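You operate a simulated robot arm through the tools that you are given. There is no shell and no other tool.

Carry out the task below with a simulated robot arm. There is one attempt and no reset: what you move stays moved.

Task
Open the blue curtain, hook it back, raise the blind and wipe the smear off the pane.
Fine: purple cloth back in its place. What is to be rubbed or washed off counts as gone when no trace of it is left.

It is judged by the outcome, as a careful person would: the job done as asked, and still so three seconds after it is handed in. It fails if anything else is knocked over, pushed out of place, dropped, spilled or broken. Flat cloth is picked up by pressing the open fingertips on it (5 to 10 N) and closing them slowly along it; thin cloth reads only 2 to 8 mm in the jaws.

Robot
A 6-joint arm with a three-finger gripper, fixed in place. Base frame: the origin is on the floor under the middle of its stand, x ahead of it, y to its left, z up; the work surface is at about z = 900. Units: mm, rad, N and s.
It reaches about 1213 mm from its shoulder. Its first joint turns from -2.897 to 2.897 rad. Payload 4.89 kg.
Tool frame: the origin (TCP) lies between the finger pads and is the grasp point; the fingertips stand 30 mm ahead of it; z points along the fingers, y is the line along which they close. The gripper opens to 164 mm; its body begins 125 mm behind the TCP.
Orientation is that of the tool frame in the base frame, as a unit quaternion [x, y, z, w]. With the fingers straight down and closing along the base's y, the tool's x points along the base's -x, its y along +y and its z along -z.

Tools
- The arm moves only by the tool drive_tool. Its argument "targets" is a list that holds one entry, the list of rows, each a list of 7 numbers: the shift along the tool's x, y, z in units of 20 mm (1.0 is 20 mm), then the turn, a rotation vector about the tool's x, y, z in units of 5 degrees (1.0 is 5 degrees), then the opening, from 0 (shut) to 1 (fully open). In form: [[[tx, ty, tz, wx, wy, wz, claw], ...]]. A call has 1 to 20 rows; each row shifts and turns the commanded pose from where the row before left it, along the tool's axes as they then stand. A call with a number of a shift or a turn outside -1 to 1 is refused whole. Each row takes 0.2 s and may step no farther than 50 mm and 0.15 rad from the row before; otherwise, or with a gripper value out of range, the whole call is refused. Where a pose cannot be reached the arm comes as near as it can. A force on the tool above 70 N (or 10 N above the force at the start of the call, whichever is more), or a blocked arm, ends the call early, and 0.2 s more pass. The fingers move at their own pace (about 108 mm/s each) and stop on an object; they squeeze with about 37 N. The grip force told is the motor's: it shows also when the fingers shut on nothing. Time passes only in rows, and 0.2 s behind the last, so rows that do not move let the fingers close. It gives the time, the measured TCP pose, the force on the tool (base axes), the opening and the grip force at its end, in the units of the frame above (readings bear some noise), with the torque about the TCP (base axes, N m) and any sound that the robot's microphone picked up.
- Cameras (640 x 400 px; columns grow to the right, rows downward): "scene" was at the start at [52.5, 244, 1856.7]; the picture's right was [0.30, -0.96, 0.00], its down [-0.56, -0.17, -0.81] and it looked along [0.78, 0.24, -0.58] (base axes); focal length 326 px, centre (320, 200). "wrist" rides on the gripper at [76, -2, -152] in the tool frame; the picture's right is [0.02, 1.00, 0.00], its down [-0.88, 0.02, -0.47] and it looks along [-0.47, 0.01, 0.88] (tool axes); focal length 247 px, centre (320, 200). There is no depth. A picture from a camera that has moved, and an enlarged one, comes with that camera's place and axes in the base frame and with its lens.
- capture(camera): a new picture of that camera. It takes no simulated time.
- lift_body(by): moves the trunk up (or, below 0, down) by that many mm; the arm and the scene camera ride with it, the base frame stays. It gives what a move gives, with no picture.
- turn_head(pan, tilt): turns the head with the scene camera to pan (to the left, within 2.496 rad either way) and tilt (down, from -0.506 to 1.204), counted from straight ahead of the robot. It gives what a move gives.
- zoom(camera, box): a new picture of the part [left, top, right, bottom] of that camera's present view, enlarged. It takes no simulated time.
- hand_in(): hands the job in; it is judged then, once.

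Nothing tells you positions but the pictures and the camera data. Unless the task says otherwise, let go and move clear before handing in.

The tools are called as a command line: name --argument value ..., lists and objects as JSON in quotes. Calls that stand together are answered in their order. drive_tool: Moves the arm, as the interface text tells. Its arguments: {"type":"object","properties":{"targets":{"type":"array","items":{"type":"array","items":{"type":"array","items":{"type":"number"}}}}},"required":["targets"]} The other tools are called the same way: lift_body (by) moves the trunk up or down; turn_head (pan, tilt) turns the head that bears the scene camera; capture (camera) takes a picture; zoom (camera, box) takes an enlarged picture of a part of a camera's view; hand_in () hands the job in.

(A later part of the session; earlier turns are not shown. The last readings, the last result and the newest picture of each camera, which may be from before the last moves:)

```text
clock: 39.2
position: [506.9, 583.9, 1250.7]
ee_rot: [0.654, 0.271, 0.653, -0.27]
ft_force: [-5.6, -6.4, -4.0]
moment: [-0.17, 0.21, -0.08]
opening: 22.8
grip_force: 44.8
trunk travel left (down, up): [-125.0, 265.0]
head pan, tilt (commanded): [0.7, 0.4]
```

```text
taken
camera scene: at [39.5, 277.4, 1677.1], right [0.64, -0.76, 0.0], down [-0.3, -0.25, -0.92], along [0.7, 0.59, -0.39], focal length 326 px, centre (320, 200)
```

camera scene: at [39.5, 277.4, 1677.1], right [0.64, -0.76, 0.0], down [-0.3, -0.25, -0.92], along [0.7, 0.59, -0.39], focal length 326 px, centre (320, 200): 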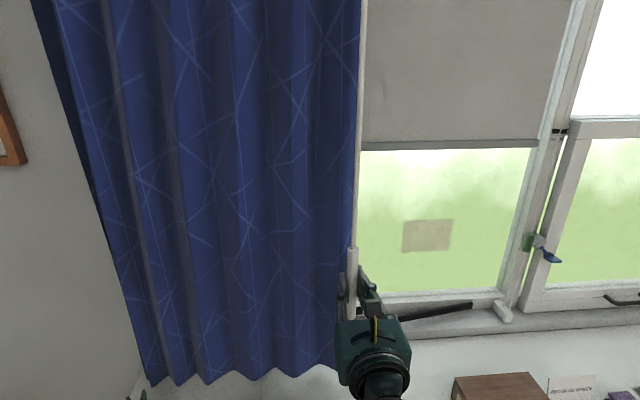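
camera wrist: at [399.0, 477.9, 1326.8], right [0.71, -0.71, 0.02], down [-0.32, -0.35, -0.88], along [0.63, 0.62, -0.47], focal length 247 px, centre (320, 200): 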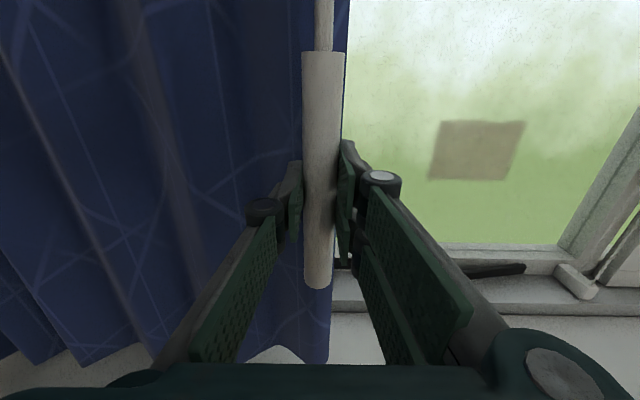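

drive_tool --targets '[[[0, -0.6, 0, 0, 0, 0, 0.05], [0, -0.6, 0, 0, 0, 0, 0.05], [0, -0.6, 0, 0, 0, 0, 0.05], [0, -0.6, 0, 0, 0, 0, 0.05], [0, -0.6, 0, 0, 0, 0, 0.05], [0, -0.6, 0, 0, 0, 0, 0.05], [0, -0.6, 0, 0, 0, 0, 0.05], [0, -0.6, 0, 0, 0, 0, 0.05], [0, -0.6, 0, 0, 0, 0, 0.05], [0, -0.6, 0, 0, 0, 0, 0.05]]]'

capture --camera "wrist"

capture --camera "scene"

```text
clock: 41.4
position: [421.8, 669.0, 1251.6]
ee_rot: [0.653, 0.271, 0.653, -0.271]
ft_force: [7.4, 5.3, 2.3]
moment: [-0.06, 0.2, -0.01]
opening: 22.4
grip_force: 45.3
trunk travel left (down, up): [-125.0, 265.0]
head pan, tilt (commanded): [0.7, 0.4]
```

```text
taken
camera wrist: at [313.7, 563.3, 1327.0], right [0.71, -0.71, 0.02], down [-0.32, -0.35, -0.88], along [0.63, 0.62, -0.47], focal length 247 px, centre (320, 200)
```

wrist: 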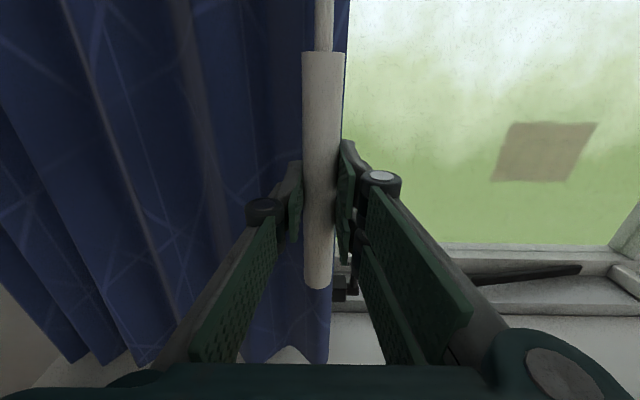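

```text
taken
camera scene: at [40.1, 278.0, 1677.1], right [0.64, -0.77, 0.0], down [-0.3, -0.25, -0.92], along [0.7, 0.59, -0.39], focal length 326 px, centre (320, 200)
```

scene: 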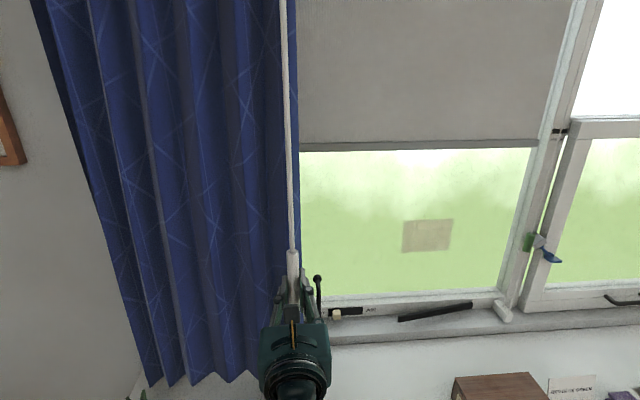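

More hardware is appearing on the left window's bottom rail. I'll zoom in on it before continuing.

zoom --camera "scene" --box '[280, 260, 520, 350]'

zoom --camera "wrist" --box '[320, 100, 640, 300]'

```text
2.67 times, centred on (400, 305) of scene
camera zoom: at [40.1, 278.0, 1677.1], right [0.64, -0.77, 0.0], down [-0.3, -0.25, -0.92], along [0.7, 0.59, -0.39], focal length 870 px, centre (107, -80)
```

zoom: 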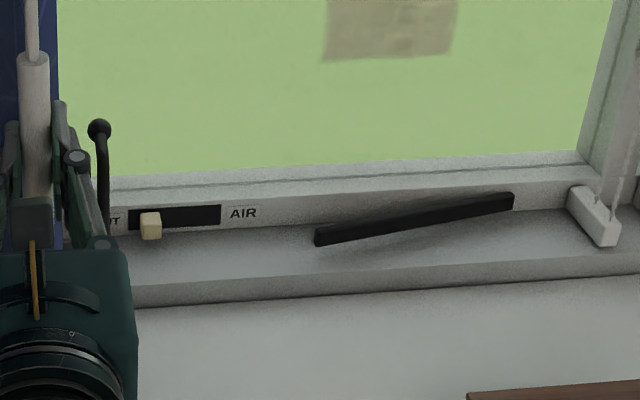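

```text
2.00 times, centred on (480, 200) of wrist
camera zoom: at [313.7, 563.3, 1327.0], right [0.71, -0.71, 0.02], down [-0.32, -0.35, -0.88], along [0.63, 0.62, -0.47], focal length 494 px, centre (0, 200)
```

zoom: 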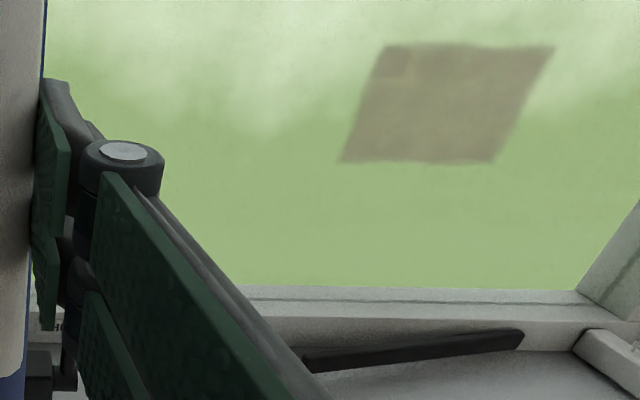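

There's a ball-ended post near the gripper, likely the hook. I'll zoom at it from different head angles before letting go of the wand.

turn_head --pan 0.85 --tilt 0.6

capture --camera "scene"

zoom --camera "scene" --box '[200, 120, 360, 220]'

zoom --camera "wrist" --box '[240, 220, 400, 320]'

```text
clock: 42.1
position: [421.8, 669.2, 1251.8]
ee_rot: [0.653, 0.271, 0.653, -0.27]
ft_force: [11.3, 13.3, 18.5]
moment: [0.04, -0.1, 0.07]
opening: 22.7
grip_force: 45.1
trunk travel left (down, up): [-125.0, 265.0]
head pan, tilt (commanded): [0.85, 0.6]
```

```text
taken
camera scene: at [27.5, 284.7, 1658.9], right [0.75, -0.66, 0.0], down [-0.37, -0.42, -0.83], along [0.54, 0.62, -0.56], focal length 326 px, centre (320, 200)
```

scene: 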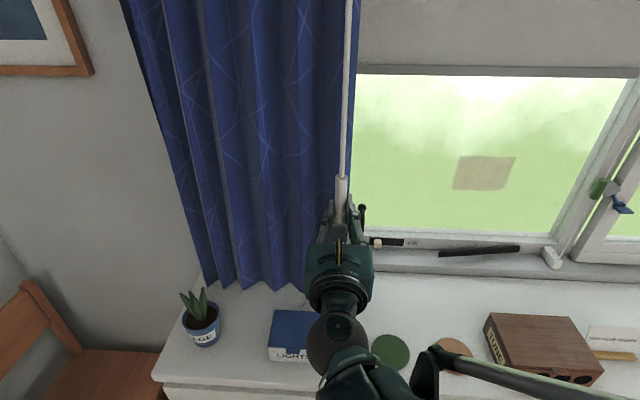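

```text
4.00 times, centred on (280, 170) of scene
camera zoom: at [27.5, 284.7, 1658.9], right [0.75, -0.66, 0.0], down [-0.37, -0.42, -0.83], along [0.54, 0.62, -0.56], focal length 1306 px, centre (480, 320)
```

zoom: 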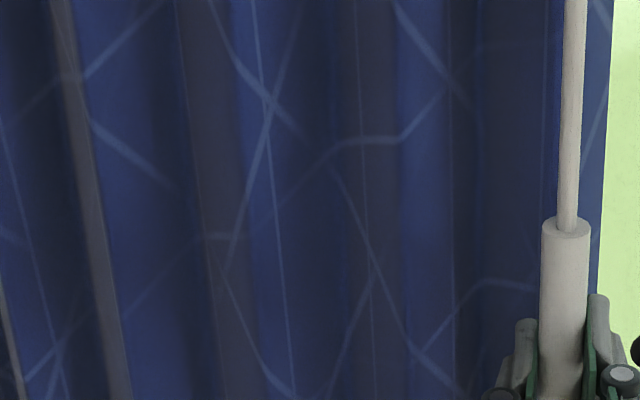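

```text
4.00 times, centred on (320, 270) of wrist
camera zoom: at [313.8, 563.2, 1326.9], right [0.71, -0.71, 0.02], down [-0.32, -0.35, -0.88], along [0.63, 0.62, -0.47], focal length 988 px, centre (320, -80)
```

zoom: 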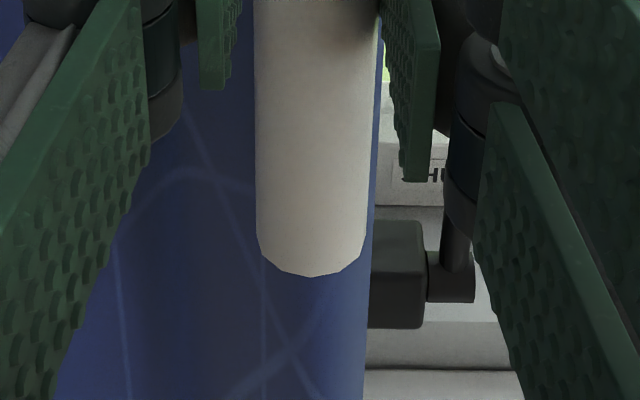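

The hook device has a block, a short arm and an upright ball-ended post. There's a similar white one on the right side of the window; I'll look at it for comparison.

turn_head --pan 0.1 --tilt 0.35

capture --camera "scene"

zoom --camera "scene" --box '[350, 120, 590, 270]'

```text
clock: 43.2
position: [423.1, 669.3, 1251.2]
ee_rot: [0.653, 0.27, 0.653, -0.27]
ft_force: [18.1, 20.6, 31.2]
moment: [0.14, -0.08, 0.0]
opening: 22.7
grip_force: 45.1
trunk travel left (down, up): [-125.0, 265.0]
head pan, tilt (commanded): [0.099, 0.351]
```

```text
taken
camera scene: at [61.9, 227.5, 1681.6], right [0.1, -0.99, 0.0], down [-0.34, -0.03, -0.94], along [0.93, 0.09, -0.34], focal length 326 px, centre (320, 200)
```

scene: 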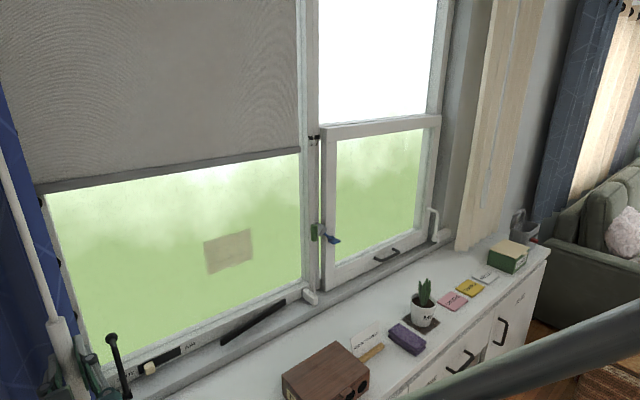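

```text
2.67 times, centred on (470, 195) of scene
camera zoom: at [61.9, 227.5, 1681.6], right [0.1, -0.99, 0.0], down [-0.34, -0.03, -0.94], along [0.93, 0.09, -0.34], focal length 870 px, centre (-80, 213)
```

zoom: 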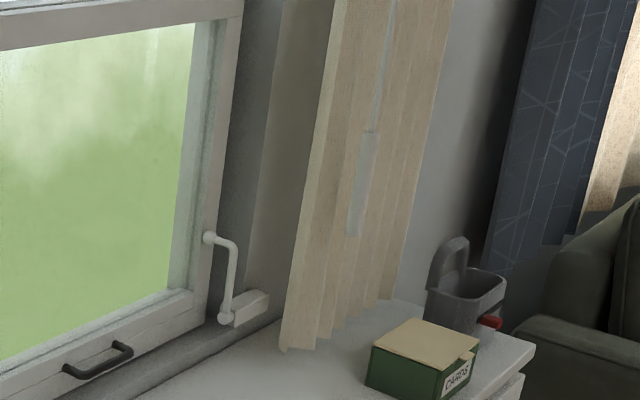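

zoom --camera "scene" --box '[0, 180, 160, 280]'

zoom --camera "scene" --box '[20, 280, 212, 400]'

zoom --camera "scene" --box '[190, 220, 350, 320]'

```text
4.00 times, centred on (80, 230) of scene
camera zoom: at [61.9, 227.5, 1681.6], right [0.1, -0.99, 0.0], down [-0.34, -0.03, -0.94], along [0.93, 0.09, -0.34], focal length 1306 px, centre (1280, 80)
```

zoom: 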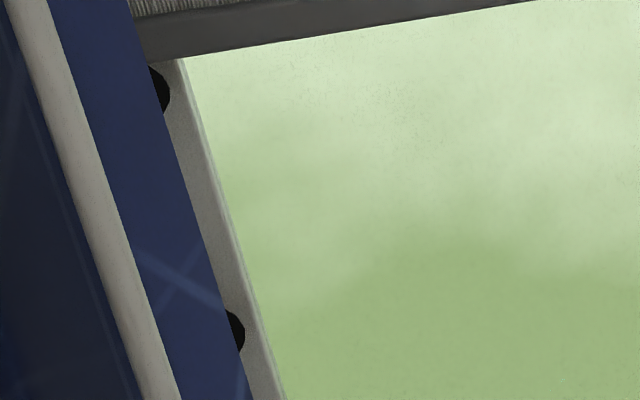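

```text
3.33 times, centred on (116, 340) of scene
camera zoom: at [61.9, 227.5, 1681.6], right [0.1, -0.99, 0.0], down [-0.34, -0.03, -0.94], along [0.93, 0.09, -0.34], focal length 1088 px, centre (1000, -267)
```

zoom: 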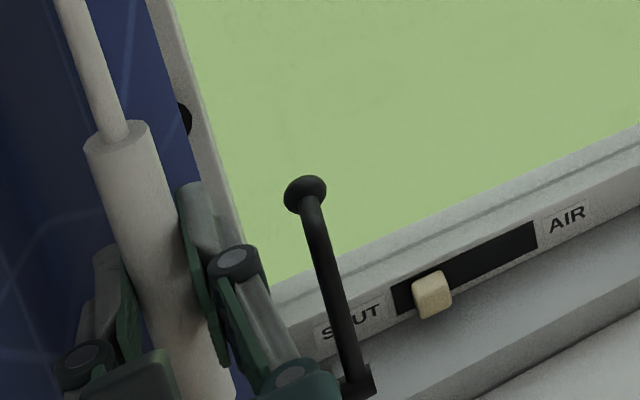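

```text
4.00 times, centred on (270, 270) of scene
camera zoom: at [61.9, 227.5, 1681.6], right [0.1, -0.99, 0.0], down [-0.34, -0.03, -0.94], along [0.93, 0.09, -0.34], focal length 1306 px, centre (520, -80)
```

zoom: 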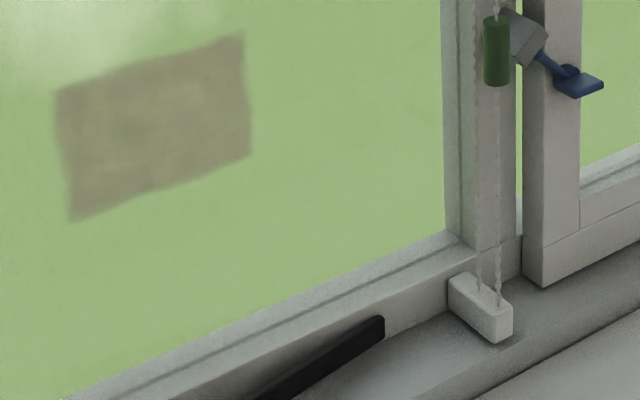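

The hook is still hidden behind the curtain stack. I'll release the wand gently and back off to look with the wrist camera.

drive_tool --targets '[[[0, 0, 0, 0, 0, 0, 0.25], [0, 0, 0, 0, 0, 0, 0.4], [0, 0, 0, 0, 0, 0, 0.4], [0, 0, -0.5, 0, 0, 0, 0.4], [0, 0, -1, 0, 0, 0, 0.4], [0, 0, -1, 0, 0, 0, 0.4], [0, 0, -1, 0, 0, 0, 0.4], [0, 0, -1, 0, 0, 0, 0.4]]]'

capture --camera "wrist"

turn_head --pan 0.7 --tilt 0.3

capture --camera "scene"

```text
clock: 45.0
position: [357.7, 604.3, 1252.2]
ee_rot: [0.653, 0.27, 0.654, -0.27]
ft_force: [0.6, 0.6, 0.0]
moment: [0.03, -0.05, -0.06]
opening: 65.7
grip_force: 0.1
trunk travel left (down, up): [-125.0, 265.0]
head pan, tilt (commanded): [0.099, 0.351]
```

```text
taken
camera wrist: at [250.4, 497.2, 1327.6], right [0.71, -0.71, 0.02], down [-0.32, -0.35, -0.88], along [0.63, 0.62, -0.47], focal length 247 px, centre (320, 200)
```

wrist: 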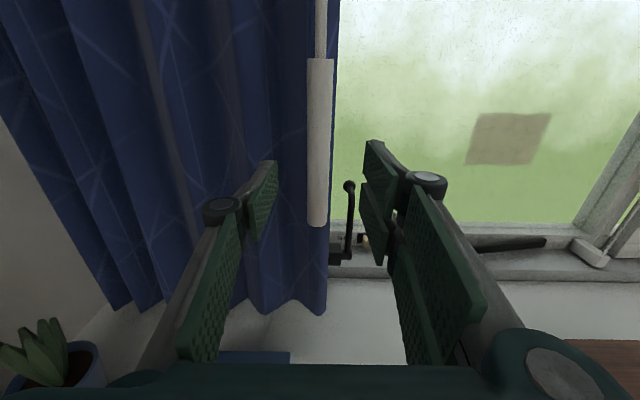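

```text
clock: 46.0
position: [357.3, 603.8, 1251.9]
ee_rot: [0.654, 0.27, 0.653, -0.271]
ft_force: [0.3, 1.1, 0.2]
moment: [0.05, 0.03, -0.02]
opening: 65.7
grip_force: 0.1
trunk travel left (down, up): [-125.0, 265.0]
head pan, tilt (commanded): [0.7, 0.3]
```

```text
taken
camera scene: at [40.3, 278.2, 1686.3], right [0.64, -0.77, 0.0], down [-0.23, -0.19, -0.96], along [0.73, 0.61, -0.3], focal length 326 px, centre (320, 200)
```

scene: 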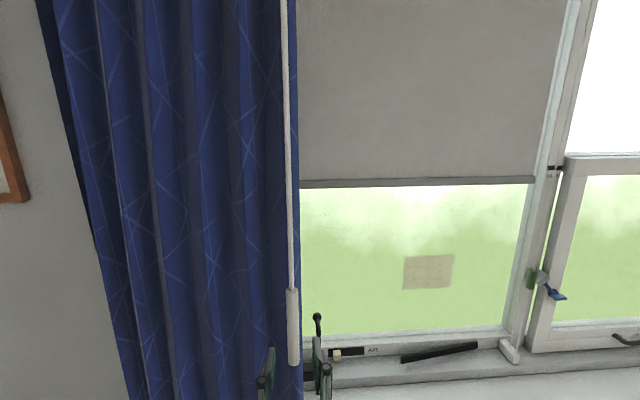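

The curtain stays put. I'll swing the gripper right and yaw it left to look behind the curtain stack.

drive_tool --targets '[[[0, 1, 0, 0, 0, 0, 0.6], [0, 1, 0, 0, 0, 0, 0.8], [0, 1, 0, 0, 0, 0, 1], [0, 1, 0, 0, 0, 0, 1], [0, 1, 0, 0, 0, 0, 1], [0, 1, 0, 0, 0, 0, 1], [0, 1, 0, 0, 0, 0, 1], [0, 1, 0, 0, 0, 0, 1], [0, 1, 0, 0, 0, 0, 1], [0, 1, 0, 0, 0, 0, 1], [0, 1, 0, 0, 0, 0, 1], [0, 0, 0, 1, 0, 0, 1], [0, 0, 0, 1, 0, 0, 1], [0, 0, 0, 1, 0, 0, 1], [0, 0, 0, 1, 0, 0, 1], [0, 0, 0, 1, 0, 0, 1], [0, 0, 0, 1, 0, 0, 1], [0, 0, 0, 1, 0, 0, 1], [0, 0, 0, 1, 0, 0, 1], [0, 0, 0, 1, 0, 0, 1]]]'

capture --camera "wrist"

```text
clock: 50.2
position: [513.2, 448.8, 1251.2]
ee_rot: [-0.499, -0.501, -0.499, 0.501]
ft_force: [-1.2, -0.4, 1.0]
moment: [-0.07, 0.03, -0.15]
opening: 164.2
grip_force: 0.0
trunk travel left (down, up): [-125.0, 265.0]
head pan, tilt (commanded): [0.7, 0.3]
```

```text
taken
camera wrist: at [512.4, 297.2, 1326.7], right [1.0, 0.0, 0.02], down [0.02, -0.47, -0.88], along [0.01, 0.88, -0.47], focal length 247 px, centre (320, 200)
```

wrist: 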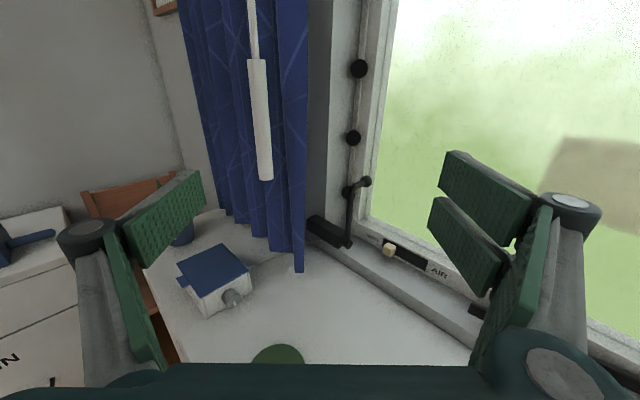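

zoom --camera "wrist" --box '[240, 0, 420, 112]'

zoom --camera "wrist" --box '[270, 100, 450, 212]'

zoom --camera "wrist" --box '[270, 190, 450, 302]'

```text
3.56 times, centred on (330, 56) of wrist
camera zoom: at [512.4, 297.2, 1326.7], right [1.0, 0.0, 0.02], down [0.02, -0.47, -0.88], along [0.01, 0.88, -0.47], focal length 878 px, centre (284, 712)
```

zoom: 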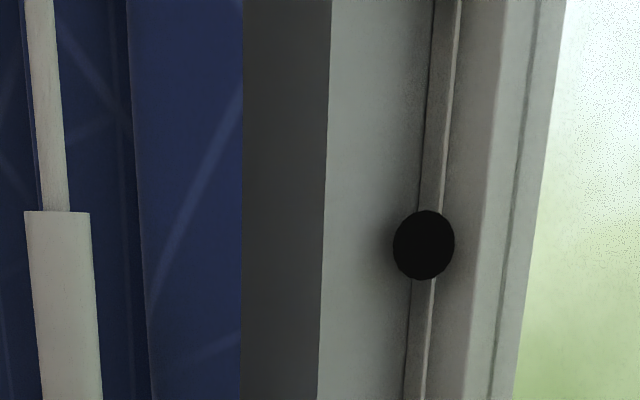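

```text
3.56 times, centred on (360, 156) of wrist
camera zoom: at [512.4, 297.2, 1326.7], right [1.0, 0.0, 0.02], down [0.02, -0.47, -0.88], along [0.01, 0.88, -0.47], focal length 878 px, centre (178, 356)
```

zoom: 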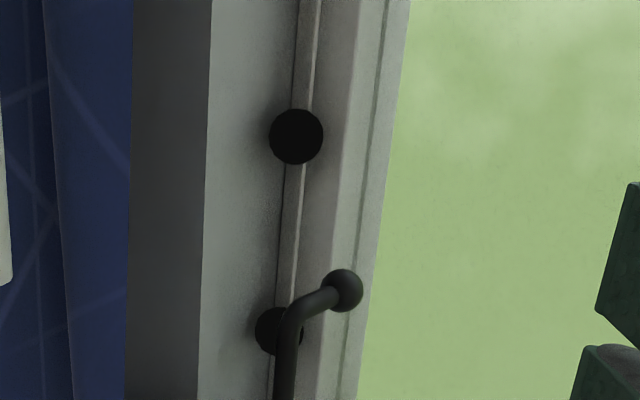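

```text
3.56 times, centred on (360, 246) of wrist
camera zoom: at [512.4, 297.2, 1326.7], right [1.0, 0.0, 0.02], down [0.02, -0.47, -0.88], along [0.01, 0.88, -0.47], focal length 878 px, centre (178, 36)
```

zoom: 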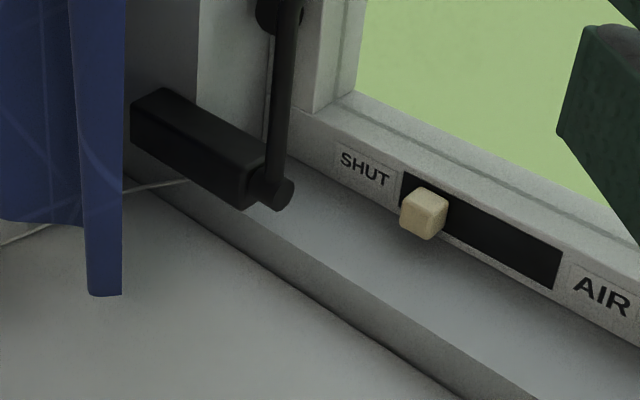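

That was just the window crank. The curtain hook must be on the wall behind the stack, so I'll turn the camera to look along the wall behind the curtain.

drive_tool --targets '[[[0.5, 0, 0, 1, 0, 0, 1], [0.5, 0, 0, 1, 0, 0, 1], [0.5, 0, 0, 1, 0, 0, 1], [0.5, 0, 0, 1, 0, 0, 1], [0.5, 0, 0, 1, 0, 0, 1], [0.5, 0, 0, 1, 0, 0, 1], [0.5, 0, 0, 1, 0, 0, 1], [0.5, 0, 0, 1, 0, 0, 1], [0.5, 0, 0, 1, 0, 0, 1], [0, 1, 0, 0, 0, 0, 1], [0, 1, 0, 0, 0, 0, 1], [0, 1, 0, 0, 0, 0, 1], [0, 1, 0, 0, 0, 0, 1], [0, 1, 0, 0, 0, 0, 0.6]]]'

capture --camera "wrist"

capture --camera "scene"

```text
clock: 53.2
position: [582.9, 523.3, 1342.3]
ee_rot: [-0.272, -0.653, -0.271, 0.653]
ft_force: [-0.2, -0.5, -0.2]
moment: [-0.05, -0.04, -0.12]
opening: 98.2
grip_force: 0.1
out of reach, approached as far as the arm can: row 9
trunk travel left (down, up): [-125.0, 265.0]
head pan, tilt (commanded): [0.7, 0.3]
```

```text
taken
camera wrist: at [690.9, 414.9, 1417.7], right [0.71, 0.71, 0.02], down [0.35, -0.32, -0.88], along [-0.62, 0.63, -0.47], focal length 247 px, centre (320, 200)
```

wrist: 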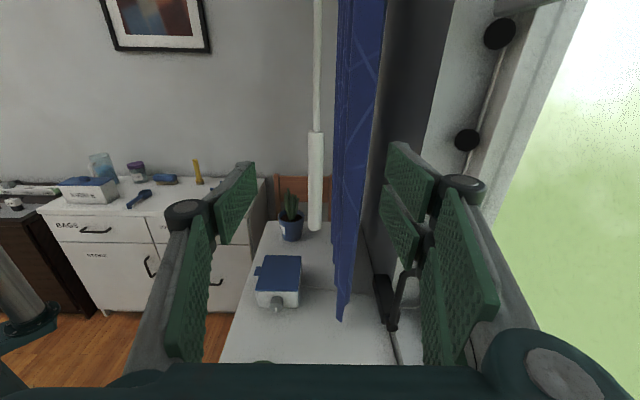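

```text
taken
camera scene: at [40.0, 277.8, 1686.3], right [0.64, -0.77, 0.0], down [-0.23, -0.19, -0.96], along [0.73, 0.62, -0.3], focal length 326 px, centre (320, 200)
```

scene: 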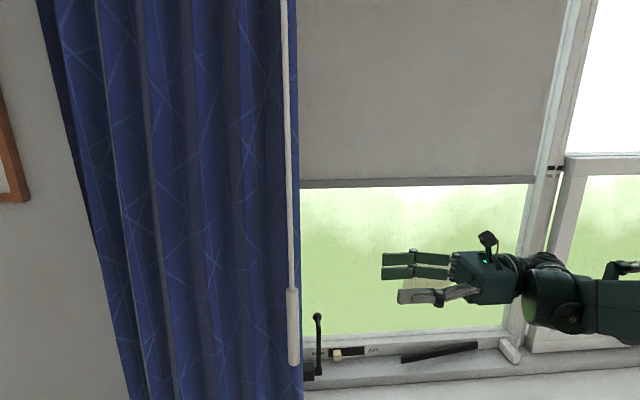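

zoom --camera "wrist" --box '[300, 0, 500, 125]'

zoom --camera "wrist" --box '[290, 120, 450, 220]'

zoom --camera "wrist" --box '[0, 130, 220, 268]'

```text
3.20 times, centred on (400, 62) of wrist
camera zoom: at [690.9, 414.9, 1417.7], right [0.71, 0.71, 0.02], down [0.35, -0.32, -0.88], along [-0.62, 0.63, -0.47], focal length 790 px, centre (64, 640)
```

zoom: 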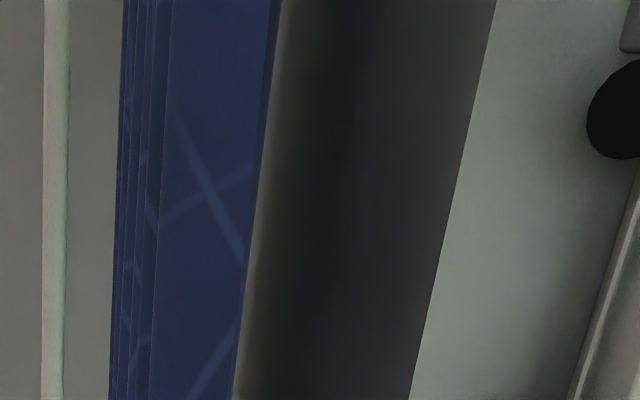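

```text
4.00 times, centred on (370, 170) of wrist
camera zoom: at [690.9, 414.9, 1417.7], right [0.71, 0.71, 0.02], down [0.35, -0.32, -0.88], along [-0.62, 0.63, -0.47], focal length 988 px, centre (120, 320)
```

zoom: 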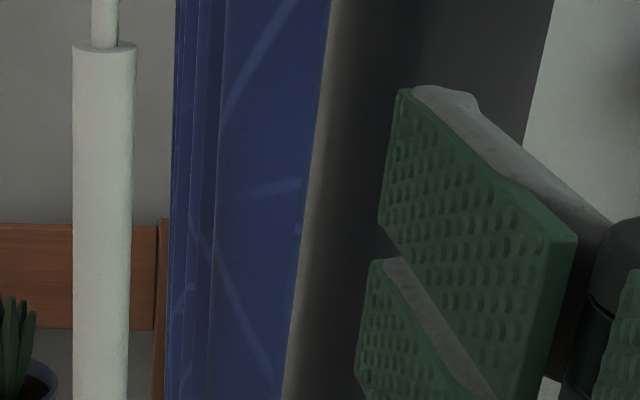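

```text
2.90 times, centred on (110, 199) of wrist
camera zoom: at [690.9, 414.9, 1417.7], right [0.71, 0.71, 0.02], down [0.35, -0.32, -0.88], along [-0.62, 0.63, -0.47], focal length 716 px, centre (929, 203)
```

zoom: 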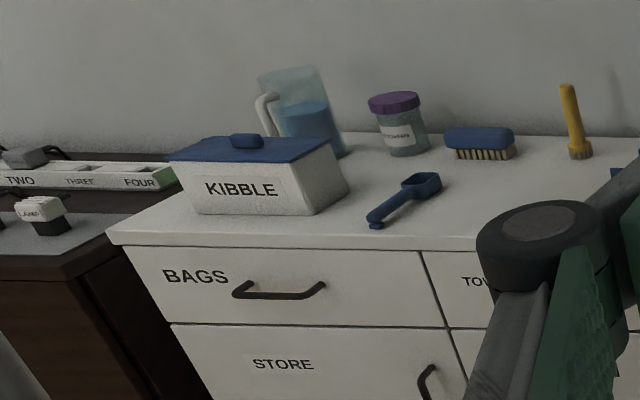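

The wall behind shows nothing at this height. I'll inspect the curtain's left side and lower portion with the head camera.

turn_head --pan 1.0 --tilt 0.35

capture --camera "scene"

zoom --camera "scene" --box '[120, 0, 440, 200]'

zoom --camera "scene" --box '[120, 200, 440, 400]'

```text
clock: 54.0
position: [582.7, 524.8, 1342.2]
ee_rot: [-0.271, -0.653, -0.271, 0.653]
ft_force: [0.5, -0.3, 0.1]
moment: [0.02, 0.02, -0.04]
opening: 98.3
grip_force: 0.1
trunk travel left (down, up): [-125.0, 265.0]
head pan, tilt (commanded): [1.0, 0.351]
```

```text
taken
camera scene: at [19.1, 296.4, 1681.6], right [0.84, -0.54, 0.0], down [-0.19, -0.29, -0.94], along [0.51, 0.79, -0.34], focal length 326 px, centre (320, 200)
```

scene: 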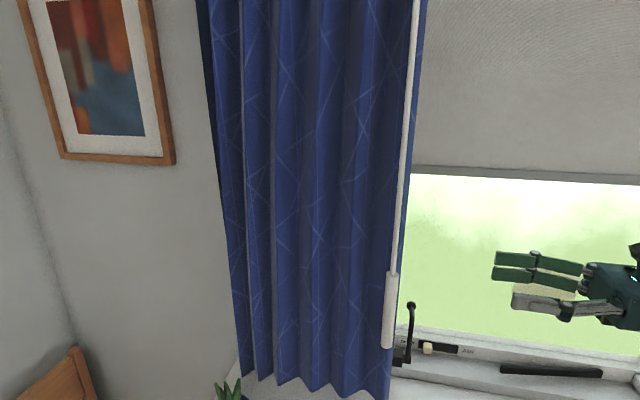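

```text
2.00 times, centred on (280, 100) of scene
camera zoom: at [19.1, 296.4, 1681.6], right [0.84, -0.54, 0.0], down [-0.19, -0.29, -0.94], along [0.51, 0.79, -0.34], focal length 653 px, centre (400, 400)
```

zoom: 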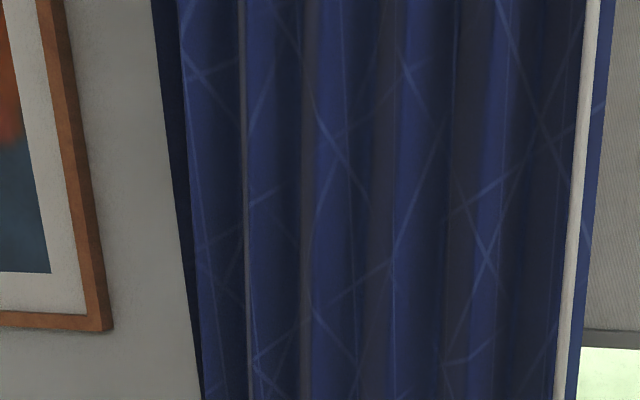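

```text
2.00 times, centred on (280, 300) of scene
camera zoom: at [19.1, 296.4, 1681.6], right [0.84, -0.54, 0.0], down [-0.19, -0.29, -0.94], along [0.51, 0.79, -0.34], focal length 653 px, centre (400, 0)
```

zoom: 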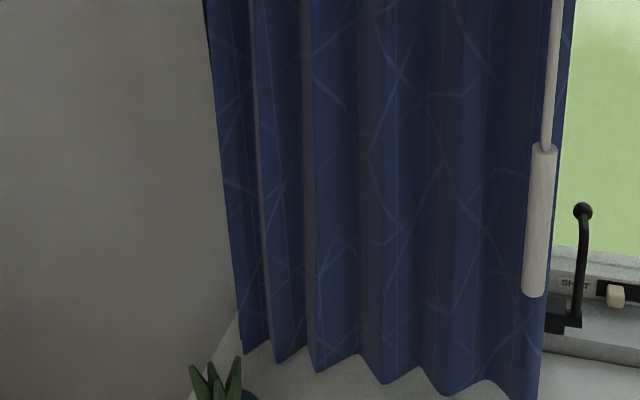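

drive_tool --targets '[[[0, 0.5, 0, 0, 0, 0, 1], [0, 0.5, 0, 0, 0, 0, 1], [0, 0, 0, 0, 0, 0, 1]]]'

capture --camera "wrist"

zoom --camera "wrist" --box '[280, 120, 440, 220]'

zoom --camera "wrist" --box '[280, 220, 440, 320]'

```text
clock: 54.8
position: [597.3, 537.9, 1341.6]
ee_rot: [0.27, 0.654, 0.269, -0.653]
ft_force: [0.5, -0.8, -1.0]
moment: [0.02, -0.01, -0.01]
opening: 164.1
grip_force: 0.1
trunk travel left (down, up): [-125.0, 265.0]
head pan, tilt (commanded): [1.0, 0.351]
```

```text
taken
camera wrist: at [704.9, 428.7, 1418.0], right [0.71, 0.71, 0.02], down [0.35, -0.32, -0.88], along [-0.62, 0.63, -0.47], focal length 247 px, centre (320, 200)
```

wrist: 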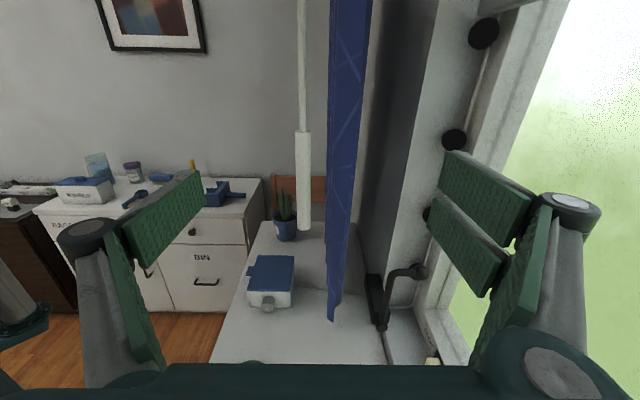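

```text
4.00 times, centred on (360, 170) of wrist
camera zoom: at [704.9, 428.7, 1418.0], right [0.71, 0.71, 0.02], down [0.35, -0.32, -0.88], along [-0.62, 0.63, -0.47], focal length 988 px, centre (160, 320)
```

zoom: 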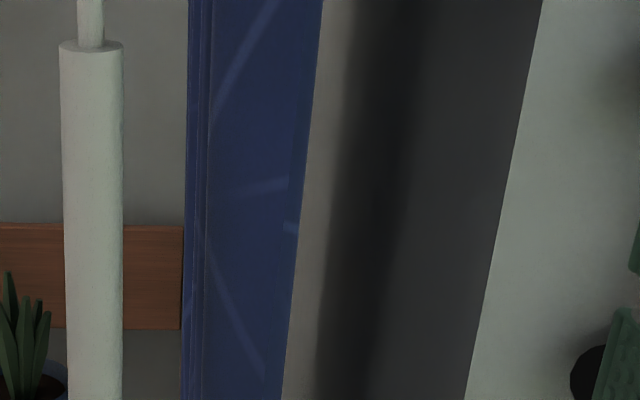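

```text
4.00 times, centred on (360, 270) of wrist
camera zoom: at [704.9, 428.7, 1418.0], right [0.71, 0.71, 0.02], down [0.35, -0.32, -0.88], along [-0.62, 0.63, -0.47], focal length 988 px, centre (160, -80)
```

zoom: 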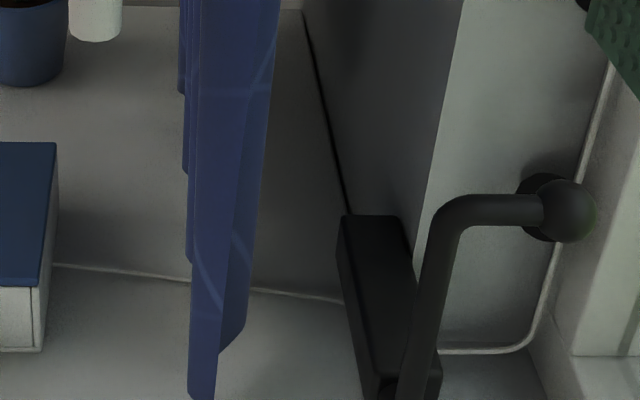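

The black discs are string lights along the jamb, and the black crank works the window. Still no curtain hook seen below z≈1500, so I'll raise the trunk to look higher behind the curtain.

lift_body --by 260

capture --camera "wrist"

capture --camera "scene"

```text
clock: 57.5
position: [597.0, 537.1, 1603.0]
ee_rot: [-0.27, -0.653, -0.271, 0.654]
ft_force: [-0.3, -0.9, 0.2]
moment: [0.03, -0.02, 0.03]
opening: 163.8
grip_force: 0.0
trunk travel left (down, up): [-385.0, 5.0]
head pan, tilt (commanded): [1.0, 0.351]
```

```text
taken
camera wrist: at [704.8, 428.7, 1677.9], right [0.71, 0.71, 0.02], down [0.35, -0.32, -0.88], along [-0.62, 0.63, -0.47], focal length 247 px, centre (320, 200)
```

wrist: 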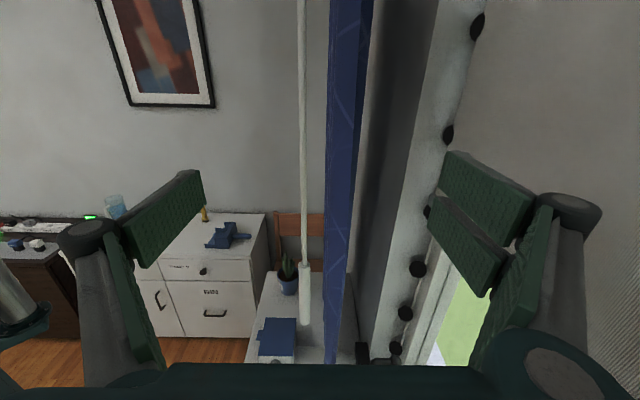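

```text
taken
camera scene: at [19.2, 296.5, 1941.4], right [0.84, -0.54, 0.0], down [-0.19, -0.29, -0.94], along [0.51, 0.79, -0.34], focal length 326 px, centre (320, 200)
```

scene: 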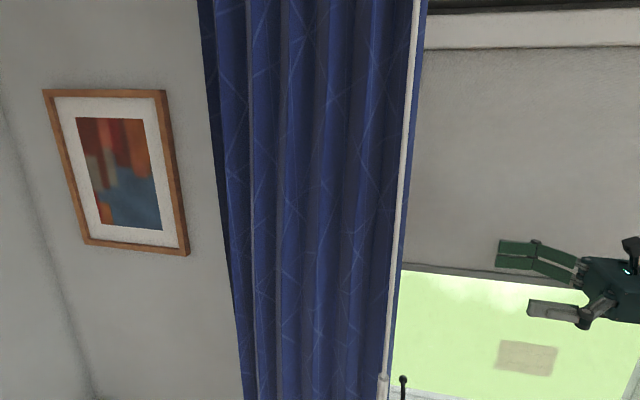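

No hook on the wall itself; the black arm with the ball end near the sill is mounted on the wall front and mirrored by a white one on the right, so it may be the holdback. I'll lower again and inspect it closely.

lift_body --by -260

drive_tool --targets '[[[-0.5, 0, 0, -1, 0, 0, 1], [-0.5, 0, 0, -1, 0, 0, 1], [-0.5, 0, 0, -1, 0, 0, 1], [-0.5, 0, 0, -1, 0, 0, 1], [-0.5, 0, 0, -1, 0, 0, 1], [-0.5, 0, 0, -1, 0, 0, 1], [-0.5, 0, 0, -1, 0, 0, 1], [-0.5, 0, 0, -1, 0, 0, 1], [-0.5, 0, 0, -1, 0, 0, 1], [-1, -1, 0, 0, 0, 0, 1], [-1, -1, 0, 0, 0, 0, 1], [-1, -1, 0, 0, 0, 0, 1]]]'

capture --camera "wrist"

```text
clock: 60.2
position: [596.1, 536.7, 1342.7]
ee_rot: [0.271, 0.654, 0.271, -0.653]
ft_force: [0.2, -0.1, -0.3]
moment: [-0.01, -0.01, 0.0]
opening: 164.1
grip_force: 0.0
trunk travel left (down, up): [-125.0, 265.0]
head pan, tilt (commanded): [1.0, 0.351]
```

```text
clock: 62.8
position: [535.1, 539.0, 1193.3]
ee_rot: [0.5, 0.5, 0.5, -0.499]
ft_force: [-0.9, -0.2, 0.1]
moment: [0.03, -0.01, 0.03]
opening: 164.2
grip_force: 0.1
trunk travel left (down, up): [-125.0, 265.0]
head pan, tilt (commanded): [1.0, 0.351]
```

```text
taken
camera wrist: at [535.5, 386.7, 1268.8], right [1.0, 0.0, 0.02], down [0.02, -0.47, -0.88], along [0.01, 0.88, -0.47], focal length 247 px, centre (320, 200)
```

wrist: 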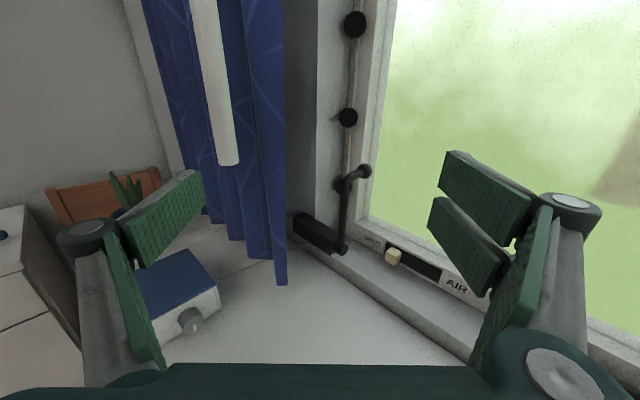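

zoom --camera "wrist" --box '[260, 150, 420, 250]'

zoom --camera "wrist" --box '[260, 190, 380, 265]'

turn_head --pan 0.75 --tilt 0.6

capture --camera "scene"

zoom --camera "scene" --box '[260, 200, 380, 275]'

```text
4.00 times, centred on (340, 200) of wrist
camera zoom: at [535.5, 386.7, 1268.8], right [1.0, 0.0, 0.02], down [0.02, -0.47, -0.88], along [0.01, 0.88, -0.47], focal length 988 px, centre (240, 200)
```

zoom: 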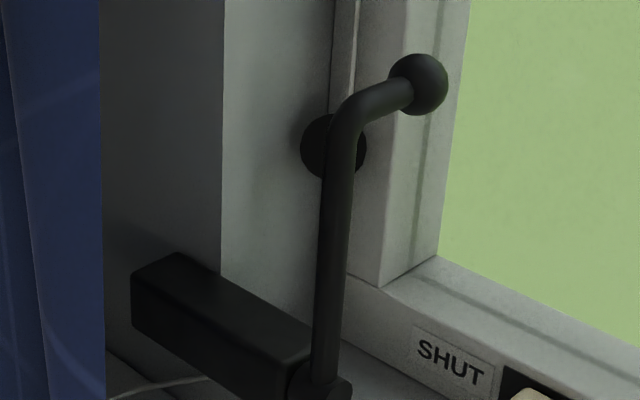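

```text
5.33 times, centred on (320, 228) of wrist
camera zoom: at [535.5, 386.7, 1268.8], right [1.0, 0.0, 0.02], down [0.02, -0.47, -0.88], along [0.01, 0.88, -0.47], focal length 1317 px, centre (320, 53)
```

zoom: 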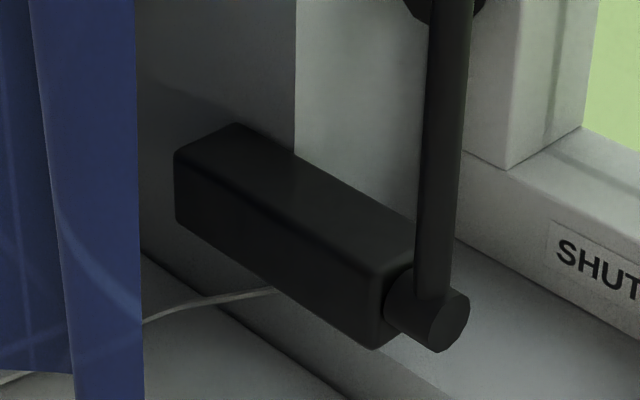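

```text
clock: 63.5
position: [536.4, 538.4, 1193.5]
ee_rot: [0.5, 0.501, 0.5, -0.5]
ft_force: [-0.3, 0.0, -0.1]
moment: [0.03, 0.02, -0.03]
opening: 164.1
grip_force: 0.0
trunk travel left (down, up): [-125.0, 265.0]
head pan, tilt (commanded): [0.75, 0.6]
```

```text
taken
camera scene: at [33.4, 278.4, 1658.8], right [0.68, -0.73, 0.0], down [-0.41, -0.39, -0.83], along [0.6, 0.56, -0.56], focal length 326 px, centre (320, 200)
```

scene: 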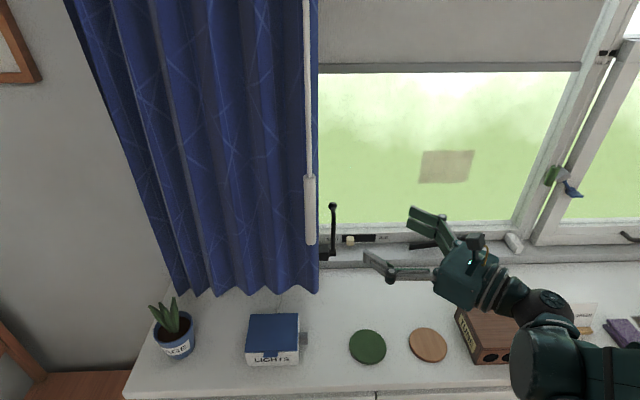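

```text
5.33 times, centred on (320, 238) of scene
camera zoom: at [33.4, 278.4, 1658.8], right [0.68, -0.73, 0.0], down [-0.41, -0.39, -0.83], along [0.6, 0.56, -0.56], focal length 1741 px, centre (320, 0)
```

zoom: 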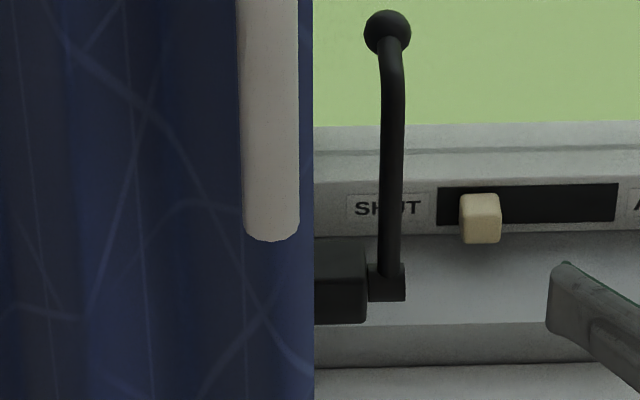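

This is a fold-out holdback: a pivot (axis along the wall) at about u≈-115, z≈1005, with the arm folded up and its ball-end bent back; swung down it will project into the room just right of the curtain's edge. First I'll pull the curtain a bit further left with the wand to clear room.

drive_tool --targets '[[[0.5, 0, -0.5, -1, 0, 0, 1], [0.5, 0, -0.5, -1, 0, 0, 1], [0.5, 0, -0.5, -1, 0, 0, 1], [0.4, 0, -0.5, -1, 0, 0, 0.8], [0.4, 0, -0.5, -1, 0, 0, 0.6], [0.4, 0, -0.5, -1, 0, 0, 0.5], [0, -0.5, -0.5, -1, 0, 0, 0.5], [0, -0.5, -0.5, -1, 0, 0, 0.5], [0, -0.5, -0.5, -1, 0, 0, 0.5], [0, -1, 0, 0, 0, 0, 0.5], [0, -1, 0, 0, 0, 0, 0.5], [0, -1, 0, 0, 0, 0, 0.5], [0, -1, 0, 0, 0, 0, 0.5], [0, -1, 0, 0, 0, 0, 0.5], [0, -1, 0, 0, 0, 0, 0.5]]]'

capture --camera "wrist"

```text
clock: 66.7
position: [396.3, 556.5, 1247.4]
ee_rot: [0.654, 0.27, 0.654, -0.269]
ft_force: [0.7, 0.0, 0.1]
moment: [0.04, 0.0, 0.05]
opening: 82.1
grip_force: 0.1
trunk travel left (down, up): [-125.0, 265.0]
head pan, tilt (commanded): [0.75, 0.6]
```

```text
taken
camera wrist: at [288.7, 450.0, 1323.0], right [0.71, -0.71, 0.02], down [-0.32, -0.35, -0.88], along [0.63, 0.62, -0.47], focal length 247 px, centre (320, 200)
```

wrist: 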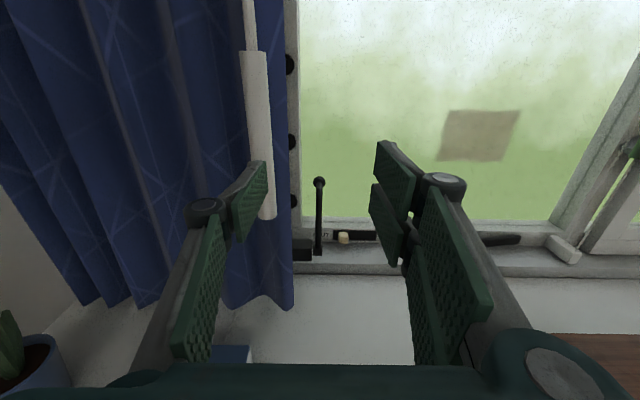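

drive_tool --targets '[[[0, -0.8, 0, 0, 0, 0, 0.5], [0, -0.8, 0, 0, 0, 0, 0.5], [0, -0.8, 0, 0, 0, 0, 0.5], [0, -0.75, 0, 0, 0, 0, 0.5], [0, 0, 1, 0, 0, 0, 0.5], [0, 0, 1, 0, 0, 0, 0.5], [0, 0, 1, 0, 0, 0, 0.5], [0, 0, 1, 0, 0, 0, 0.5], [0, 0, 1, 0, 0, 0, 0.5]]]'

capture --camera "wrist"

```text
clock: 68.7
position: [424.7, 669.4, 1245.6]
ee_rot: [0.653, 0.271, 0.653, -0.271]
ft_force: [-1.2, -0.4, 0.3]
moment: [-0.02, 0.06, 0.05]
opening: 82.0
grip_force: 0.0
trunk travel left (down, up): [-125.0, 265.0]
head pan, tilt (commanded): [0.75, 0.6]
```

```text
taken
camera wrist: at [316.6, 563.9, 1321.9], right [0.71, -0.71, 0.02], down [-0.32, -0.35, -0.88], along [0.63, 0.62, -0.47], focal length 247 px, centre (320, 200)
```

wrist: 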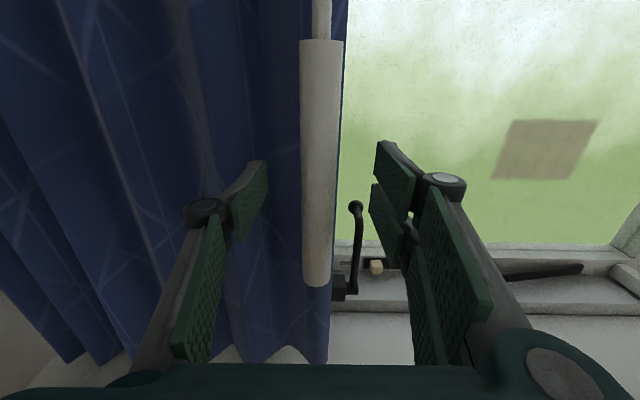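

Grip the tube and pull about 80 mm further left, watching force.

drive_tool --targets '[[[0, -0.1, 0, 0, 0, 0, 0.25], [0, 0, 0, 0, 0, 0, 0.1], [0, 0, 0, 0, 0, 0, 0.05], [0, -0.4, 0, 0, 0, 0, 0.05], [0, -0.4, 0, 0, 0, 0, 0.05], [0, -0.4, 0, 0, 0, 0, 0.05], [0, -0.4, 0, 0, 0, 0, 0.05], [0, -0.4, 0, 0, 0, 0, 0.05]]]'

capture --camera "wrist"

capture --camera "scene"

```text
clock: 70.5
position: [407.2, 689.6, 1244.4]
ee_rot: [0.656, 0.264, 0.655, -0.265]
ft_force: [25.1, -17.4, -0.6]
moment: [-0.34, -0.13, 0.31]
opening: 22.4
grip_force: 45.0
trunk travel left (down, up): [-125.0, 265.0]
head pan, tilt (commanded): [0.75, 0.6]
stopped in row 8: the force on the tool passed its limit at 80 N (the readings are from after the stop); the commanded pose is now the measured one
```

```text
taken
camera wrist: at [296.9, 584.5, 1321.5], right [0.7, -0.72, 0.02], down [-0.33, -0.34, -0.88], along [0.64, 0.61, -0.47], focal length 247 px, centre (320, 200)
```

wrist: 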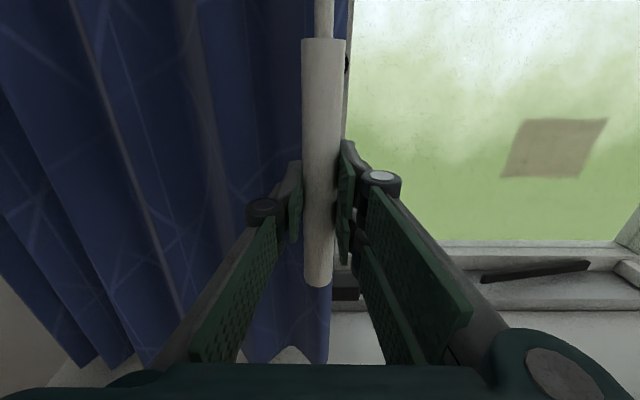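

```text
taken
camera scene: at [35.8, 276.7, 1659.2], right [0.68, -0.73, 0.0], down [-0.41, -0.38, -0.82], along [0.6, 0.56, -0.57], focal length 326 px, centre (320, 200)
```

scene: 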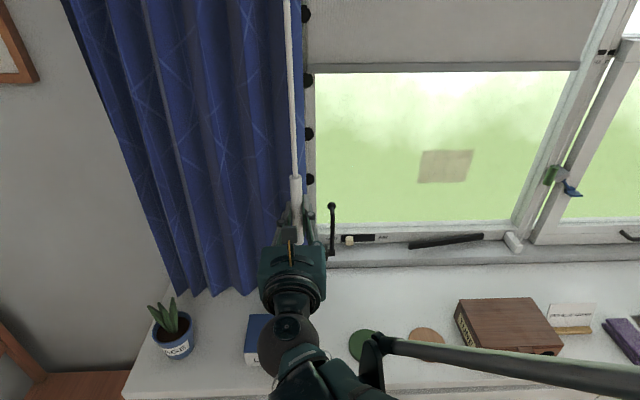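

The curtain has reached its end stop (fully open, edge near u≈-185). I'll release and back off, correcting the small yaw error.

drive_tool --targets '[[[0, 0.2, 0, 0, 0, 0, 0.15], [0, 0, 0, 0, 0, 0, 0.3], [0, 0, 0, 0, 0, 0, 0.4], [0, 0, -0.5, 0, 0, 0, 0.4], [0, 0, -1, 0.23, 0, 0, 0.4], [0, 0, -1, 0, 0, 0, 0.4], [0, 0, -1, 0, 0, 0, 0.4], [0, 0, -1, 0, 0, 0, 0.4]]]'

capture --camera "wrist"

capture --camera "scene"

```text
clock: 72.2
position: [340.8, 626.8, 1246.7]
ee_rot: [0.653, 0.273, 0.652, -0.273]
ft_force: [-0.1, 0.8, -0.4]
moment: [0.05, -0.06, -0.07]
opening: 65.4
grip_force: 0.1
trunk travel left (down, up): [-125.0, 265.0]
head pan, tilt (commanded): [0.75, 0.6]
```

```text
taken
camera wrist: at [235.0, 519.5, 1322.2], right [0.71, -0.7, 0.02], down [-0.32, -0.35, -0.88], along [0.63, 0.62, -0.47], focal length 247 px, centre (320, 200)
```

wrist: 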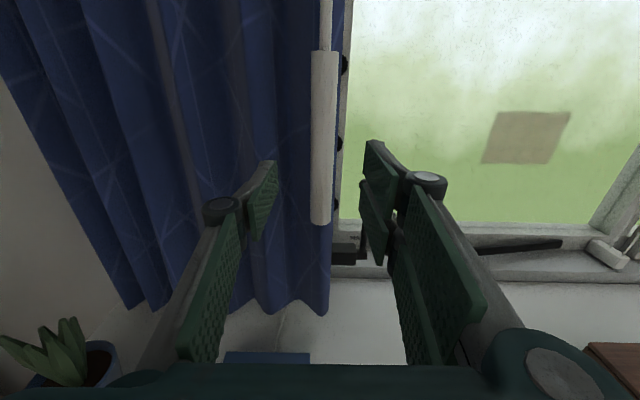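

```text
taken
camera scene: at [33.9, 279.0, 1658.7], right [0.68, -0.73, 0.0], down [-0.41, -0.39, -0.82], along [0.6, 0.56, -0.57], focal length 326 px, centre (320, 200)
```

scene: 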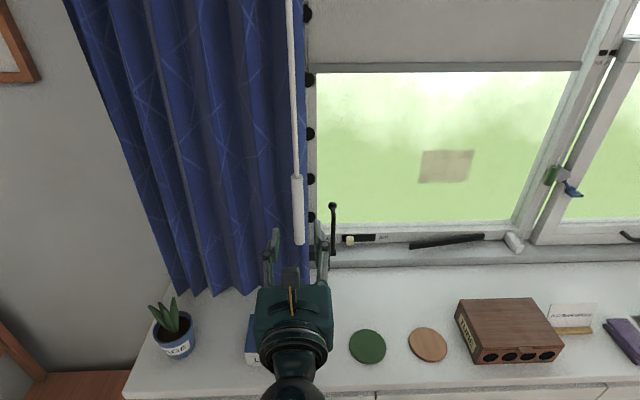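

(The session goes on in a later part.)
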